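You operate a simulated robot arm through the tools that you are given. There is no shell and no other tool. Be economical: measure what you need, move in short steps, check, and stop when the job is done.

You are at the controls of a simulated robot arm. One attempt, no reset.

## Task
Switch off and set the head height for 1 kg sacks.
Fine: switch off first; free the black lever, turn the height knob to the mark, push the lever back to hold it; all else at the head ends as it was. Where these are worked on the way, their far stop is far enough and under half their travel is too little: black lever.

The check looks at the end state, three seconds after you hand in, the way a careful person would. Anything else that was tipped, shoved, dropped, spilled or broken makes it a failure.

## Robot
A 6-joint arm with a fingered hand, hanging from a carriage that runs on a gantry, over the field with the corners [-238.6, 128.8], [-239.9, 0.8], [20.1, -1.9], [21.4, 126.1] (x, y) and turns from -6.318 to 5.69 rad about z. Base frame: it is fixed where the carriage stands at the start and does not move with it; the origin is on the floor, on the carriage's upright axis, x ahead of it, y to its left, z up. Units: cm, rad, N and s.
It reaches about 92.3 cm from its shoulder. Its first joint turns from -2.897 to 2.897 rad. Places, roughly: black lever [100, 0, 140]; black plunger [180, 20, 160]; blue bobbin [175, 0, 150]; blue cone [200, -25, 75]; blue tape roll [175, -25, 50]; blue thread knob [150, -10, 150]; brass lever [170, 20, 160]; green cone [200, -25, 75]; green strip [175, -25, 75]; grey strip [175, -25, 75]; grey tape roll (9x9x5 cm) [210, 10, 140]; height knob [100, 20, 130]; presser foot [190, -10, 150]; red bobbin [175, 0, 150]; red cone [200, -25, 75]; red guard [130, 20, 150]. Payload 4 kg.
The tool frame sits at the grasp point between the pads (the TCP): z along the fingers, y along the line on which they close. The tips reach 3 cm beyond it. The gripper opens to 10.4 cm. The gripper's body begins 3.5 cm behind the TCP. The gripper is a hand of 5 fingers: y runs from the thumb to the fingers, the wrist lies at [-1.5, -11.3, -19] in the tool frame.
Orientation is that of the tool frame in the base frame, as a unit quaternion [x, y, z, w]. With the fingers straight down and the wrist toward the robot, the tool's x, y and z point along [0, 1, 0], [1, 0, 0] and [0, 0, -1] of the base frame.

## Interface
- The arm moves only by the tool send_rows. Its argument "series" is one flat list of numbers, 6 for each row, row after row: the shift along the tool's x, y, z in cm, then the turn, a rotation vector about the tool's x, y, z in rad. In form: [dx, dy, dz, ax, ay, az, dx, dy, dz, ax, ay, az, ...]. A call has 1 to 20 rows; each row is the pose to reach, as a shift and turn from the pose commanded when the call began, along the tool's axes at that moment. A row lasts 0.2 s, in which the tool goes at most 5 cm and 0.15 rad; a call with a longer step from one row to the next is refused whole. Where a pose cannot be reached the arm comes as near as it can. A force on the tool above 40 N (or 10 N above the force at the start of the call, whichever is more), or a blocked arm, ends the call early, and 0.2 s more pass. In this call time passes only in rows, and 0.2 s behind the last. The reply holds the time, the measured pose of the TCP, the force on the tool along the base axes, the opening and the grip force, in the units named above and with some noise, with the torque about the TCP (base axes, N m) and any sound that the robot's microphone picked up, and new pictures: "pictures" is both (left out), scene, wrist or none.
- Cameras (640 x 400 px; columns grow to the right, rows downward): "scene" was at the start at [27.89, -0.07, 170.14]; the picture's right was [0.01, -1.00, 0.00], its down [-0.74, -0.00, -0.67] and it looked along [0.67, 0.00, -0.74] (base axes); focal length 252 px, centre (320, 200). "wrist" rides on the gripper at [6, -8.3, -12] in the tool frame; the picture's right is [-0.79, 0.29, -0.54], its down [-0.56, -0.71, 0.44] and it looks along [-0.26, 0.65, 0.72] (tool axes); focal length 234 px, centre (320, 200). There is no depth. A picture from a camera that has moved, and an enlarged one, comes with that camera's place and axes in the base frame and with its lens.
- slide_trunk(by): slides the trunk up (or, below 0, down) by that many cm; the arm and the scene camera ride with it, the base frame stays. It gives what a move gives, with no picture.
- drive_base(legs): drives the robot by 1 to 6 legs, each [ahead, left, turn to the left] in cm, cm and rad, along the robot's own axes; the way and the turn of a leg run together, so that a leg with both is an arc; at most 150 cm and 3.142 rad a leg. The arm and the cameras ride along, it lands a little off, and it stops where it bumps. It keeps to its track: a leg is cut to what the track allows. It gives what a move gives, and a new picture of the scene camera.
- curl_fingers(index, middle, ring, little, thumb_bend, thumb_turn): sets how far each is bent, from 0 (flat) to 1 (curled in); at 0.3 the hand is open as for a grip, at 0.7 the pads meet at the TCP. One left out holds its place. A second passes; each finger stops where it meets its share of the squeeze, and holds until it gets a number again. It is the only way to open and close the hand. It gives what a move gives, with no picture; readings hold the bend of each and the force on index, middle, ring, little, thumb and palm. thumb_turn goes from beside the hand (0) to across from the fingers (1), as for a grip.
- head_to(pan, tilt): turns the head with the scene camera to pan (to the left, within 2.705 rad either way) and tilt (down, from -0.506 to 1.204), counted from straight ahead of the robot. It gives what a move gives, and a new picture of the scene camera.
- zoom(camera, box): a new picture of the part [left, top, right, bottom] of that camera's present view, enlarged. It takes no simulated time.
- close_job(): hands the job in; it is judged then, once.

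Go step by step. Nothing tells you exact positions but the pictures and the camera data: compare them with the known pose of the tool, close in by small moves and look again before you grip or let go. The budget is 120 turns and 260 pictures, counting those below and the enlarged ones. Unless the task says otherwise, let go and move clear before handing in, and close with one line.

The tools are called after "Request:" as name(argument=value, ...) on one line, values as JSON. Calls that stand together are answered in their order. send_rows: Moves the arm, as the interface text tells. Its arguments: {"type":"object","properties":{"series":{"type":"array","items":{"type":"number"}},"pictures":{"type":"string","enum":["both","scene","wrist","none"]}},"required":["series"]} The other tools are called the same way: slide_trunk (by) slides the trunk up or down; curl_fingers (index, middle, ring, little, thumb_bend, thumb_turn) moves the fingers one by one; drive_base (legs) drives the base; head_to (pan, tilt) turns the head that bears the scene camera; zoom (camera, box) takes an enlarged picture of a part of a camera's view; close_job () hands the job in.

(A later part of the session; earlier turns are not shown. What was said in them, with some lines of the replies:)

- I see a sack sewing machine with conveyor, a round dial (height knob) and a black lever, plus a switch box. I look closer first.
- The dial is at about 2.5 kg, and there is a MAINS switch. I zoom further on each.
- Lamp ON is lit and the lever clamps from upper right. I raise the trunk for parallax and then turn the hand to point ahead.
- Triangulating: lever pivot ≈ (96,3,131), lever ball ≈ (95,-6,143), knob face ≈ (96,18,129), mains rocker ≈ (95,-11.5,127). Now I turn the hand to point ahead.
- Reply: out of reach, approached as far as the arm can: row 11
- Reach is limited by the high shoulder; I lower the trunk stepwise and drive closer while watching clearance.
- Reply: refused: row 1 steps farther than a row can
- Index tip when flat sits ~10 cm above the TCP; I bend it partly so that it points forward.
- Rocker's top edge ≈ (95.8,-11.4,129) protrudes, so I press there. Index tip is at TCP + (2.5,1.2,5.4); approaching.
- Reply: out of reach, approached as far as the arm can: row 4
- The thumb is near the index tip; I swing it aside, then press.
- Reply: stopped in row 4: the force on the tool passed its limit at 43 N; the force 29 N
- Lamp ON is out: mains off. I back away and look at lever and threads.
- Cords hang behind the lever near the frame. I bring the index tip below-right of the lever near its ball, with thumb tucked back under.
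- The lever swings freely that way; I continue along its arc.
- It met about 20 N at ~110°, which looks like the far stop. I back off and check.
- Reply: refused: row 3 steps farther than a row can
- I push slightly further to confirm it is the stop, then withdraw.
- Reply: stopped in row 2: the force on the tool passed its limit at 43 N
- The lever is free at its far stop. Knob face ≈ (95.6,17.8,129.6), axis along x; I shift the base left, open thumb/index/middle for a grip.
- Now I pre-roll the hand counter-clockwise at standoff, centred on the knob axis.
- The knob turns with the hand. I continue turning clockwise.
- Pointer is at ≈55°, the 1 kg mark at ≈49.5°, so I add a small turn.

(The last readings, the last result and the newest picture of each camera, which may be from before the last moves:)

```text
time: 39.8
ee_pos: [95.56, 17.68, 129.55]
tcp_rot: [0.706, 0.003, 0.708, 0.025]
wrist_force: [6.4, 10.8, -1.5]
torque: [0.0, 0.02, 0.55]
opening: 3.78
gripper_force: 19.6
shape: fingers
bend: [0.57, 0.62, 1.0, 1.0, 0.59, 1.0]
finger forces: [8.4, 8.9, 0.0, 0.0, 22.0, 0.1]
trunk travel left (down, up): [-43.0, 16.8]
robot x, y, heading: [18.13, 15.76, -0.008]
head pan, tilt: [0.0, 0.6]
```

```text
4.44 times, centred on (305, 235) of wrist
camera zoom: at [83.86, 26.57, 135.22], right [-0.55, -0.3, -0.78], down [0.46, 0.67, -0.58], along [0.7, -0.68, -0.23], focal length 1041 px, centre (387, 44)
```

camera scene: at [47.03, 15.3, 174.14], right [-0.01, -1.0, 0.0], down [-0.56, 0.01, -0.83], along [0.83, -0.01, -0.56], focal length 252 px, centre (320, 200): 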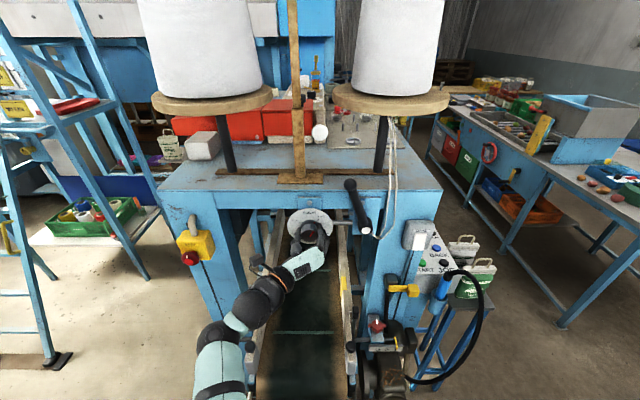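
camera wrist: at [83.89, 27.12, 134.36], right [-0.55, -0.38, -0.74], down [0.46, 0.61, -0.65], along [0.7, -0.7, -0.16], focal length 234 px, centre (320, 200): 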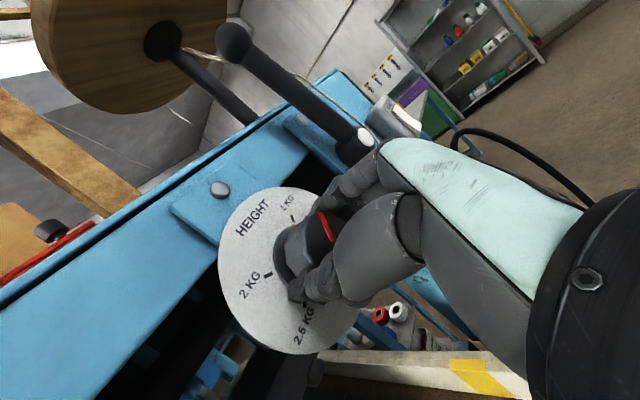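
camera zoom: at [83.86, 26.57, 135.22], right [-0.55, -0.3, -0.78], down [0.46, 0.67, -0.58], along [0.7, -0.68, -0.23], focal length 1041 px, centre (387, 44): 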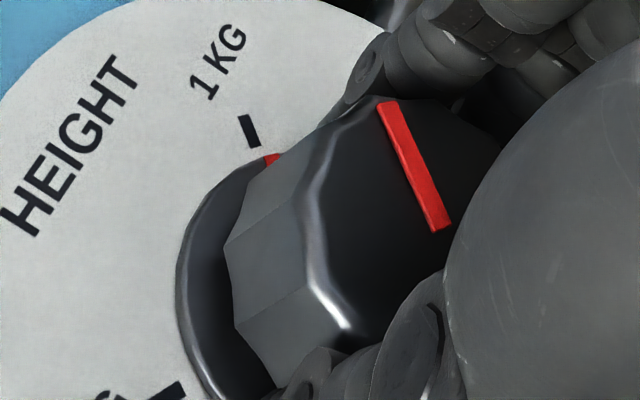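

Pointer is now ≈50°, on the mark. I release and back away to check.

Request:
curl_fingers(index=0.3, middle=0.3, thumb_bend=0.3)

Request:
send_rows(series=[0, 0, -4, 0, 0, 0, 0, 0, -8, 0, 0, 0, 0, 0, -12, 0, 0, 0, 0, 0, -15, 0, 0, 0])

Request:
zoom(camera="scene", box=[290, 200, 330, 240])

Request:
zoom(camera="wrist", box=[180, 160, 360, 300])

```text
time: 40.8
ee_pos: [95.53, 17.46, 129.55]
tcp_rot: [0.706, 0.003, 0.707, 0.026]
wrist_force: [0.1, -0.4, -0.2]
torque: [0.03, -0.02, -0.03]
opening: 10.3
gripper_force: 0.0
shape: fingers
bend: [0.3, 0.3, 1.0, 1.0, 0.3, 0.97]
finger forces: [0.0, 0.0, 0.0, 0.1, 0.0, 0.1]
trunk travel left (down, up): [-43.0, 16.8]
robot x, y, heading: [18.39, 15.64, -0.01]
head pan, tilt: [0.0, 0.6]
```

```text
time: 41.8
ee_pos: [80.64, 17.89, 129.48]
tcp_rot: [0.706, 0.004, 0.708, 0.026]
wrist_force: [-0.6, -0.8, -0.1]
torque: [-0.03, -0.01, -0.01]
opening: 10.3
gripper_force: 0.0
shape: fingers
bend: [0.3, 0.3, 1.0, 1.0, 0.3, 0.97]
finger forces: [0.0, 0.0, 0.0, 0.1, 0.0, 0.0]
trunk travel left (down, up): [-43.0, 16.8]
robot x, y, heading: [18.16, 15.43, -0.009]
head pan, tilt: [0.0, 0.6]
camera scene: at [47.01, 15.25, 174.14], right [-0.01, -1.0, 0.0], down [-0.56, 0.0, -0.83], along [0.83, -0.01, -0.56], focal length 252 px, centre (320, 200)
camera wrist: at [68.87, 26.91, 135.13], right [-0.55, -0.31, -0.78], down [0.46, 0.67, -0.59], along [0.7, -0.68, -0.23], focal length 234 px, centre (320, 200)
```

scene: 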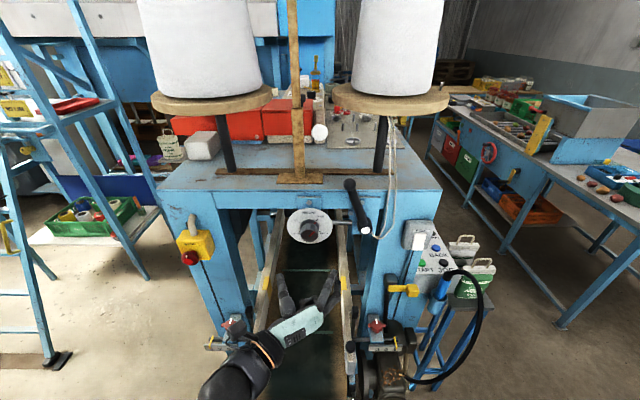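
wrist: 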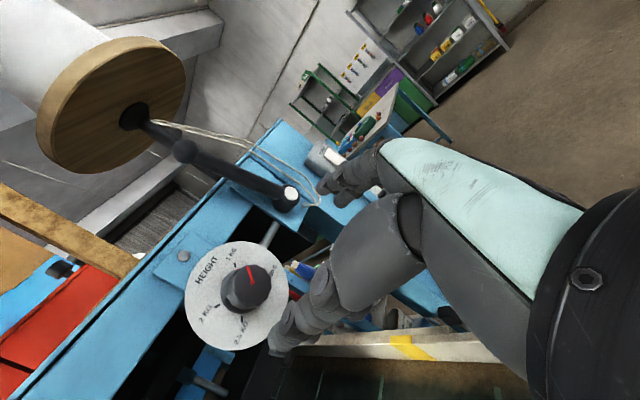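

```text
10.00 times, centred on (310, 220) of scene
camera zoom: at [47.01, 15.25, 174.14], right [-0.01, -1.0, 0.0], down [-0.56, 0.0, -0.83], along [0.83, -0.01, -0.56], focal length 2521 px, centre (420, 0)
```

zoom: 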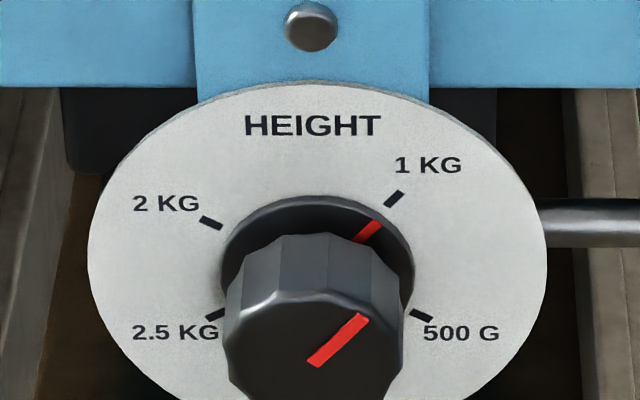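

```text
2.86 times, centred on (270, 230) of wrist
camera zoom: at [68.87, 26.91, 135.13], right [-0.55, -0.31, -0.78], down [0.46, 0.67, -0.59], along [0.7, -0.68, -0.23], focal length 669 px, centre (463, 114)
```

zoom: 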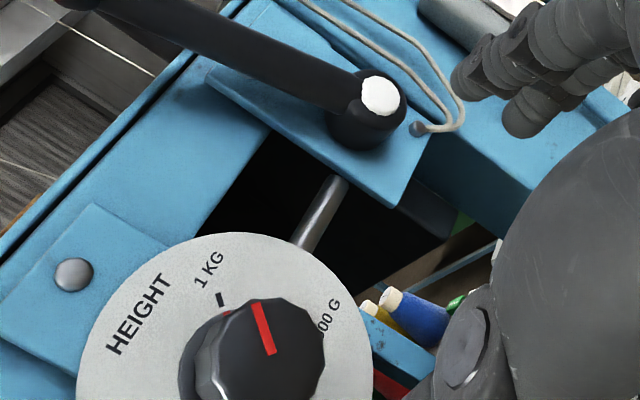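

Pointer sits on the 1 kg mark. Next I push the lever back with the back of the index finger, keeping this hand roll (fingers to the right), approaching from the lever's left.

Request:
curl_fingers(index=0.35, middle=1, ring=1, little=1, thumb_bend=1)

Request:
send_rows(series=[4, 0, 0, 0, 0, 0, 8, 0.2, 0, 0, 0, 0, 10, 0.4, 3, 0, 0, 0, 10, 0.4, 7, 0, 0, 0])

Request:
zoom(camera="scene", box=[280, 150, 410, 270])

Request:
zoom(camera="wrist", box=[100, 60, 420, 300])

```text
time: 42.8
ee_pos: [80.69, 17.85, 129.43]
tcp_rot: [0.706, 0.004, 0.708, 0.025]
wrist_force: [-0.1, 0.5, -0.5]
torque: [-0.01, -0.02, -0.03]
opening: 2.34
gripper_force: 0.1
shape: fingers
bend: [0.33, 1.0, 1.0, 1.0, 0.96, 1.0]
finger forces: [0.0, 0.0, 0.0, 0.0, 0.0, 0.1]
trunk travel left (down, up): [-43.0, 16.8]
robot x, y, heading: [18.08, 15.8, -0.01]
head pan, tilt: [0.0, 0.6]
```

```text
time: 43.8
ee_pos: [87.46, 17.6, 139.42]
tcp_rot: [0.706, 0.003, 0.707, 0.026]
wrist_force: [0.2, -0.1, 0.6]
torque: [-0.01, -0.01, -0.03]
opening: 2.35
gripper_force: 0.1
shape: fingers
bend: [0.33, 1.0, 1.0, 1.0, 0.96, 1.0]
finger forces: [0.0, 0.1, 0.0, 0.0, 0.1, 0.0]
trunk travel left (down, up): [-43.0, 16.8]
robot x, y, heading: [18.12, 15.45, -0.011]
head pan, tilt: [0.0, 0.6]
camera scene: at [47.01, 15.25, 174.13], right [-0.01, -1.0, 0.0], down [-0.56, 0.0, -0.83], along [0.82, -0.01, -0.57], focal length 252 px, centre (320, 200)
camera wrist: at [75.84, 26.65, 145.08], right [-0.55, -0.3, -0.78], down [0.46, 0.67, -0.59], along [0.7, -0.68, -0.23], focal length 234 px, centre (320, 200)
```

scene: 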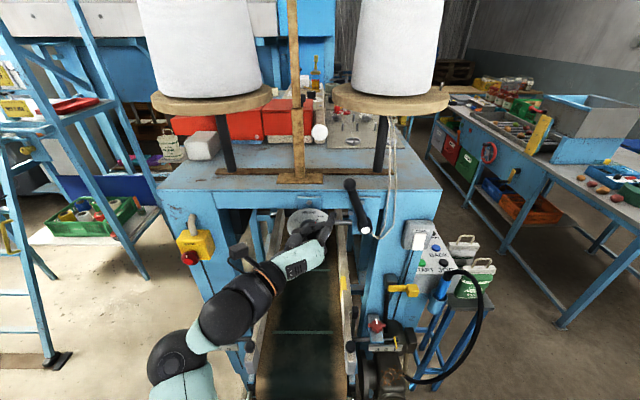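
wrist: 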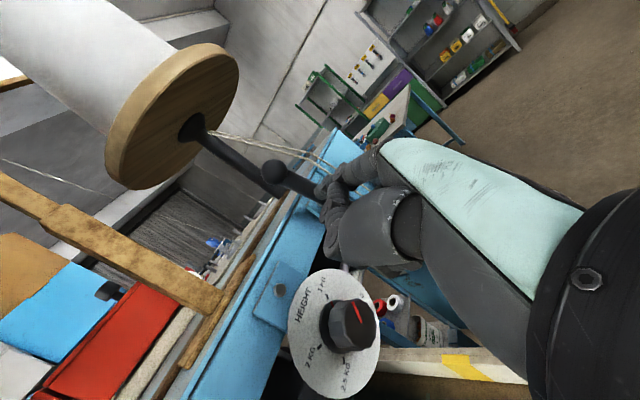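

```text
3.33 times, centred on (345, 210) of scene
camera zoom: at [47.01, 15.25, 174.13], right [-0.01, -1.0, 0.0], down [-0.56, 0.0, -0.83], along [0.82, -0.01, -0.57], focal length 840 px, centre (237, 167)
```

zoom: 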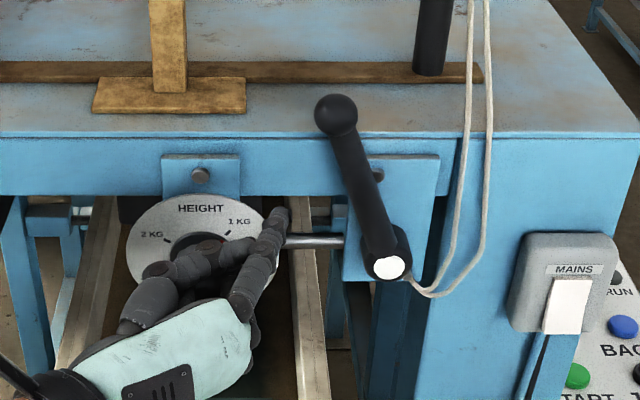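

```text
1.67 times, centred on (260, 180) of wrist
camera zoom: at [75.84, 26.65, 145.08], right [-0.55, -0.3, -0.78], down [0.46, 0.67, -0.59], along [0.7, -0.68, -0.23], focal length 390 px, centre (420, 233)
```

zoom: 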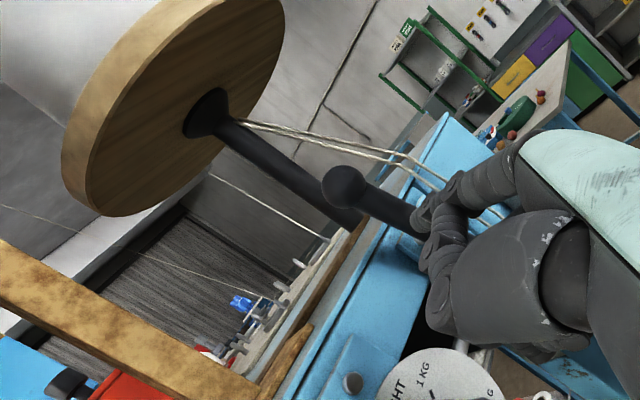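

Aligned as predicted; I move in to depth and push the lever right along its arc.

Request:
send_rows(series=[0, 0, 3, 0, 0, 0, 0, 0, 6.1, 0, 0, 0, 0.6, 0.95, 6.1, 0, 0, 0, 1.21, 1.89, 6.1, 0, 0, 0, 1.7, 2.9, 6.2, 0, 0, 0, 2.08, 3.97, 6.2, 0, 0, 0, 2.35, 5.05, 6.2, 0, 0, 0, 2.57, 6.17, 6.3, 0, 0, 0, 2.65, 7.3, 6.3, 0, 0, 0, 2.67, 8.42, 6.3, 0, 0, 0])

Request:
zoom(camera="scene", box=[280, 150, 410, 270])

Request:
zoom(camera="wrist", box=[100, 60, 420, 300])

```text
time: 46.0
ee_pos: [93.47, 9.15, 142.52]
tcp_rot: [0.706, 0.004, 0.708, 0.025]
wrist_force: [0.3, 0.8, 0.0]
torque: [-0.05, 0.02, 0.04]
opening: 2.32
gripper_force: 0.5
shape: fingers
bend: [0.34, 1.0, 1.0, 1.0, 0.96, 1.0]
finger forces: [0.9, 0.1, 0.0, 0.0, 0.0, 0.0]
trunk travel left (down, up): [-43.0, 16.8]
robot x, y, heading: [18.16, 15.55, -0.008]
head pan, tilt: [0.0, 0.6]
camera scene: at [47.02, 15.26, 174.14], right [-0.01, -1.0, 0.0], down [-0.56, 0.0, -0.83], along [0.83, -0.01, -0.56], focal length 252 px, centre (320, 200)
camera wrist: at [81.85, 18.19, 148.17], right [-0.55, -0.3, -0.78], down [0.46, 0.67, -0.59], along [0.7, -0.68, -0.23], focal length 234 px, centre (320, 200)
```

scene: 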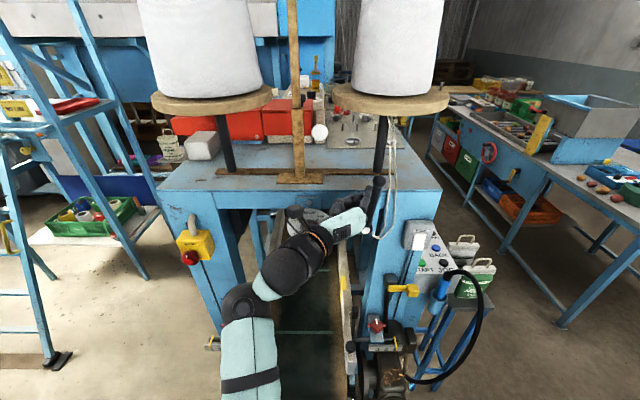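
wrist: 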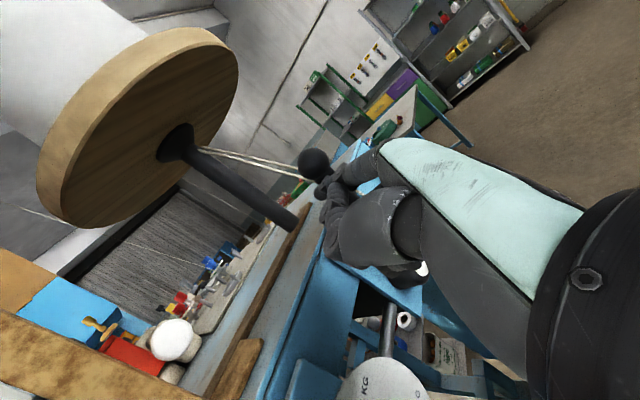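

```text
3.33 times, centred on (345, 210) of scene
camera zoom: at [47.02, 15.26, 174.14], right [-0.01, -1.0, 0.0], down [-0.56, 0.0, -0.83], along [0.83, -0.01, -0.56], focal length 840 px, centre (237, 167)
```

zoom: 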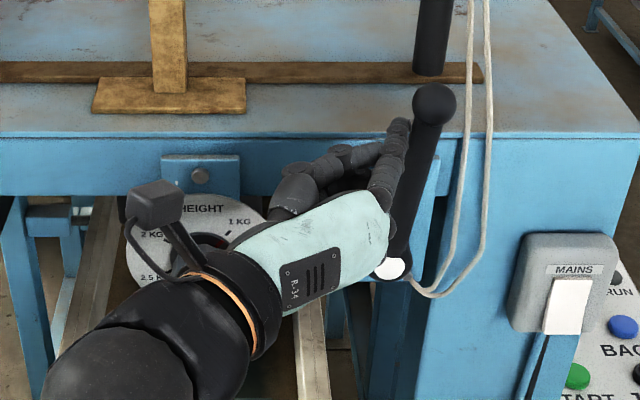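

```text
1.67 times, centred on (260, 180) of wrist
camera zoom: at [81.85, 18.19, 148.17], right [-0.55, -0.3, -0.78], down [0.46, 0.67, -0.59], along [0.7, -0.68, -0.23], focal length 390 px, centre (420, 233)
```

zoom: 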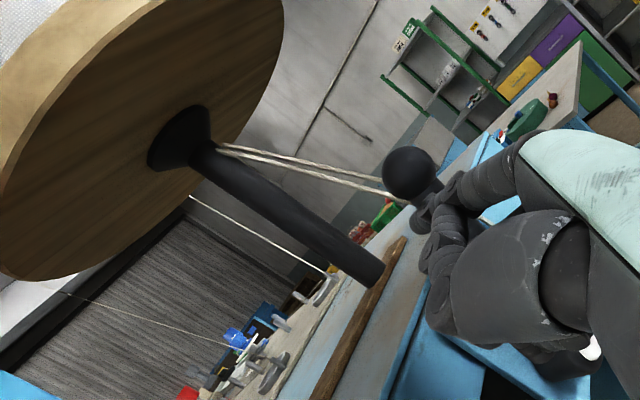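

Request:
send_rows(series=[-0.1, 1.12, 0, 0, 0, 0, -0.3, 2.23, 0.1, 0, 0, 0, -0.58, 3.32, 0.1, 0, 0, 0, -0.97, 4.38, 0.1, 0, 0, 0, -1.44, 5.4, 0.2, 0, 0, 0, -2.0, 6.38, 0.2, 0, 0, 0])

Request:
zoom(camera="scene", box=[300, 150, 430, 270])

Request:
zoom(camera="wrist", box=[100, 60, 420, 300])

```text
time: 47.4
ee_pos: [93.38, 2.76, 140.82]
tcp_rot: [0.706, 0.003, 0.708, 0.026]
wrist_force: [-0.1, 1.0, 0.4]
torque: [-0.03, 0.04, 0.03]
opening: 2.33
gripper_force: 0.0
shape: fingers
bend: [0.33, 1.0, 1.0, 1.0, 0.96, 1.0]
finger forces: [0.5, 0.0, 0.1, 0.1, 0.0, 0.0]
trunk travel left (down, up): [-43.0, 16.8]
robot x, y, heading: [18.21, 15.81, -0.008]
head pan, tilt: [0.0, 0.6]
camera scene: at [47.01, 15.25, 174.14], right [-0.01, -1.0, 0.0], down [-0.56, 0.0, -0.83], along [0.83, -0.01, -0.56], focal length 252 px, centre (320, 200)
camera wrist: at [81.84, 11.76, 146.5], right [-0.55, -0.3, -0.78], down [0.46, 0.67, -0.59], along [0.7, -0.68, -0.23], focal length 234 px, centre (320, 200)
```

scene: 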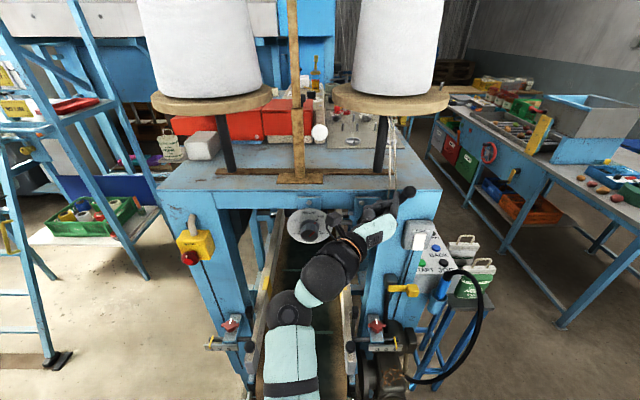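
wrist: 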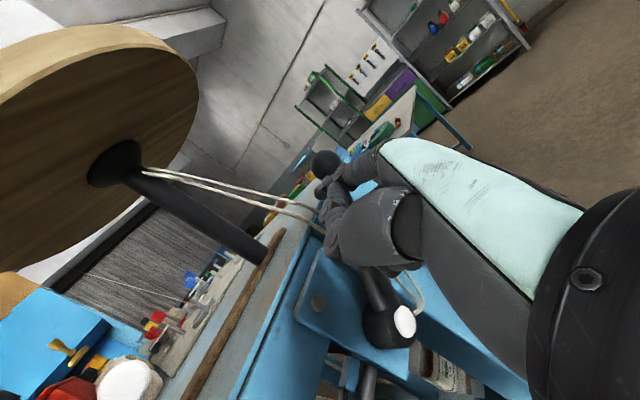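

```text
3.33 times, centred on (365, 210) of scene
camera zoom: at [47.01, 15.25, 174.14], right [-0.01, -1.0, 0.0], down [-0.56, 0.0, -0.83], along [0.83, -0.01, -0.56], focal length 840 px, centre (170, 167)
```

zoom: 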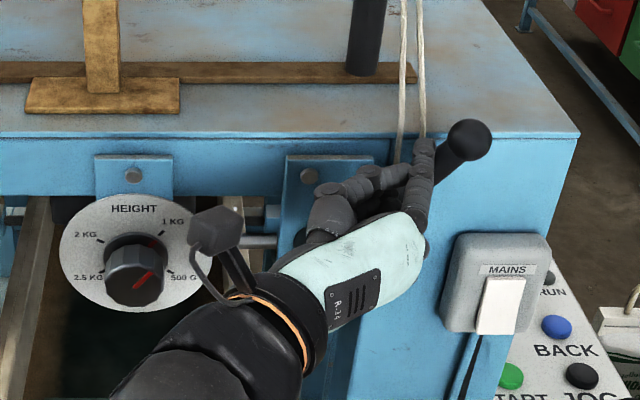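

```text
1.67 times, centred on (260, 180) of wrist
camera zoom: at [81.84, 11.76, 146.5], right [-0.55, -0.3, -0.78], down [0.46, 0.67, -0.59], along [0.7, -0.68, -0.23], focal length 390 px, centre (420, 233)
```

zoom: 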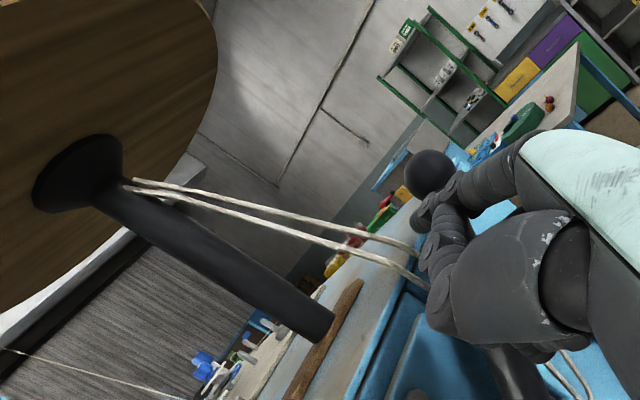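

Nearly back; I push on gently until the stop.

Request:
send_rows(series=[-0.3, 0.45, 0, 0, 0, 0, -0.6, 0.9, 0, 0, 0, 0, -0.95, 1.35, 0, 0, 0, 0, -1.3, 1.8, 0, 0, 0, 0], pictures="none")

Request:
zoom(camera="scene", box=[300, 150, 430, 270])

```text
time: 48.4
ee_pos: [93.56, 1.28, 140.38]
tcp_rot: [0.702, 0.007, 0.712, 0.025]
wrist_force: [-7.9, 18.6, 23.0]
torque: [-1.42, -0.58, -0.06]
opening: 2.09
gripper_force: 14.7
shape: fingers
bend: [0.39, 1.0, 1.0, 1.0, 0.96, 1.0]
finger forces: [29.2, 0.0, 0.1, 0.0, 0.0, 0.0]
trunk travel left (down, up): [-43.0, 16.8]
robot x, y, heading: [17.94, 15.93, -0.003]
head pan, tilt: [0.0, 0.6]
```

```text
3.33 times, centred on (365, 210) of scene
camera zoom: at [47.06, 15.37, 174.21], right [-0.01, -1.0, 0.0], down [-0.56, 0.0, -0.83], along [0.83, 0.0, -0.56], focal length 840 px, centre (170, 167)
```

zoom: 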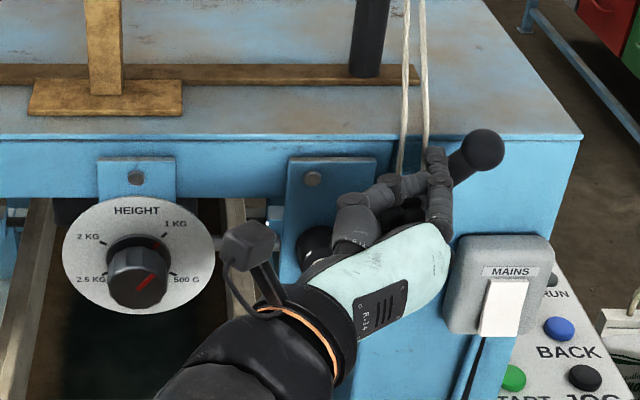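

It is back at its original place with ~30 N at the stop. I withdraw.

Request:
send_rows(series=[0.8, -1.8, 0, 0, 0, 0, 1.2, -2.4, -4, 0, 0, 0, 1.2, -2.4, -8, 0, 0, 0, 1.2, -2.4, -12, 0, 0, 0, 0, -2.4, -16, 0, 0, 0, -4, -2.4, -18, 0, 0, 0])

Request:
zoom(camera="scene", box=[290, 150, 450, 270])

Request:
zoom(camera="scene", box=[290, 200, 330, 250])

```text
time: 49.8
ee_pos: [75.69, 3.65, 135.57]
tcp_rot: [0.706, 0.005, 0.707, 0.025]
wrist_force: [0.0, 0.5, 0.3]
torque: [-0.01, -0.01, -0.03]
opening: 2.4
gripper_force: 0.0
shape: fingers
bend: [0.33, 1.0, 1.0, 1.0, 0.97, 1.0]
finger forces: [0.1, 0.0, 0.1, 0.1, 0.0, 0.0]
trunk travel left (down, up): [-43.0, 16.8]
robot x, y, heading: [17.82, 15.96, -0.01]
head pan, tilt: [0.0, 0.6]
camera scene: at [47.02, 15.25, 174.15], right [-0.01, -1.0, 0.0], down [-0.56, 0.0, -0.83], along [0.83, -0.01, -0.56], focal length 252 px, centre (320, 200)
camera wrist: at [64.09, 12.58, 141.19], right [-0.55, -0.3, -0.78], down [0.46, 0.67, -0.59], along [0.7, -0.68, -0.23], focal length 234 px, centre (320, 200)
```

scene: 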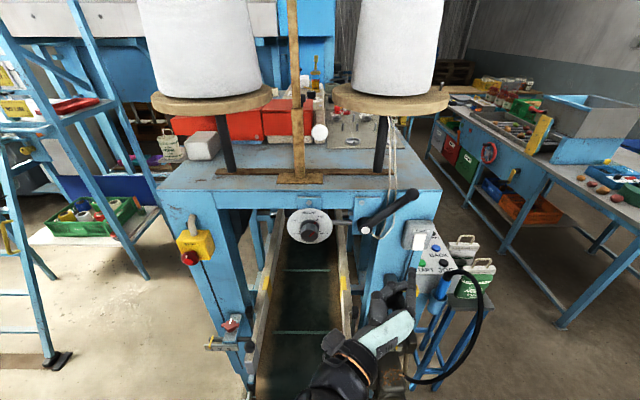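
wrist: 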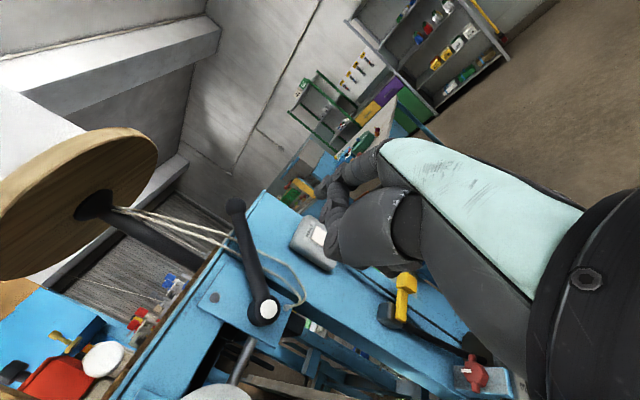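

```text
3.33 times, centred on (370, 210) of scene
camera zoom: at [47.02, 15.25, 174.15], right [-0.01, -1.0, 0.0], down [-0.56, 0.0, -0.83], along [0.83, -0.01, -0.56], focal length 840 px, centre (153, 167)
```

zoom: 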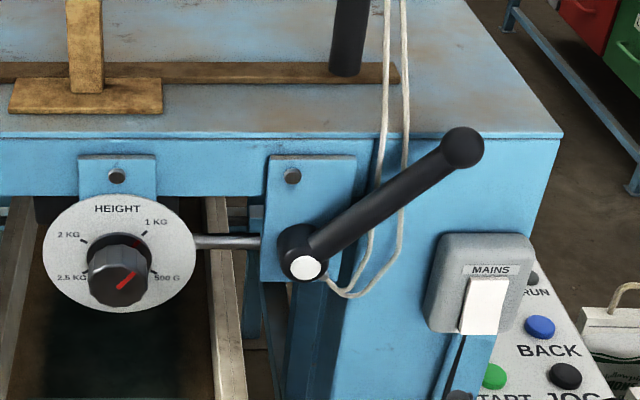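

```text
8.00 times, centred on (310, 225) of scene
camera zoom: at [47.02, 15.25, 174.15], right [-0.01, -1.0, 0.0], down [-0.56, 0.0, -0.83], along [0.83, -0.01, -0.56], focal length 2017 px, centre (400, 0)
```

zoom: 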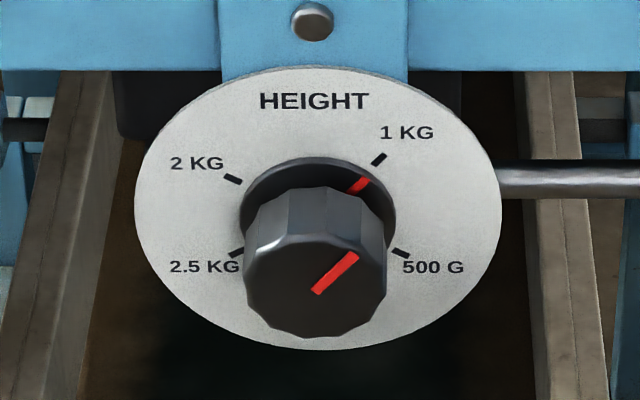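

Mains is off, the height pointer sits on the 1 kg mark, the lever is back at its holding position, and the hand is clear.

Request:
close_job()

```text
The job is handed in.
```

The mains is switched off, the head height is set to the 1 kg mark, and the black lever is pushed back to hold it. The ON lamp went out when I pressed the switch. The lever went over to its far stop while I turned the knob. It is now back against its stop at its starting position. The job is handed in, with the hand clear of the machine; I saw nothing else disturbed at the head.
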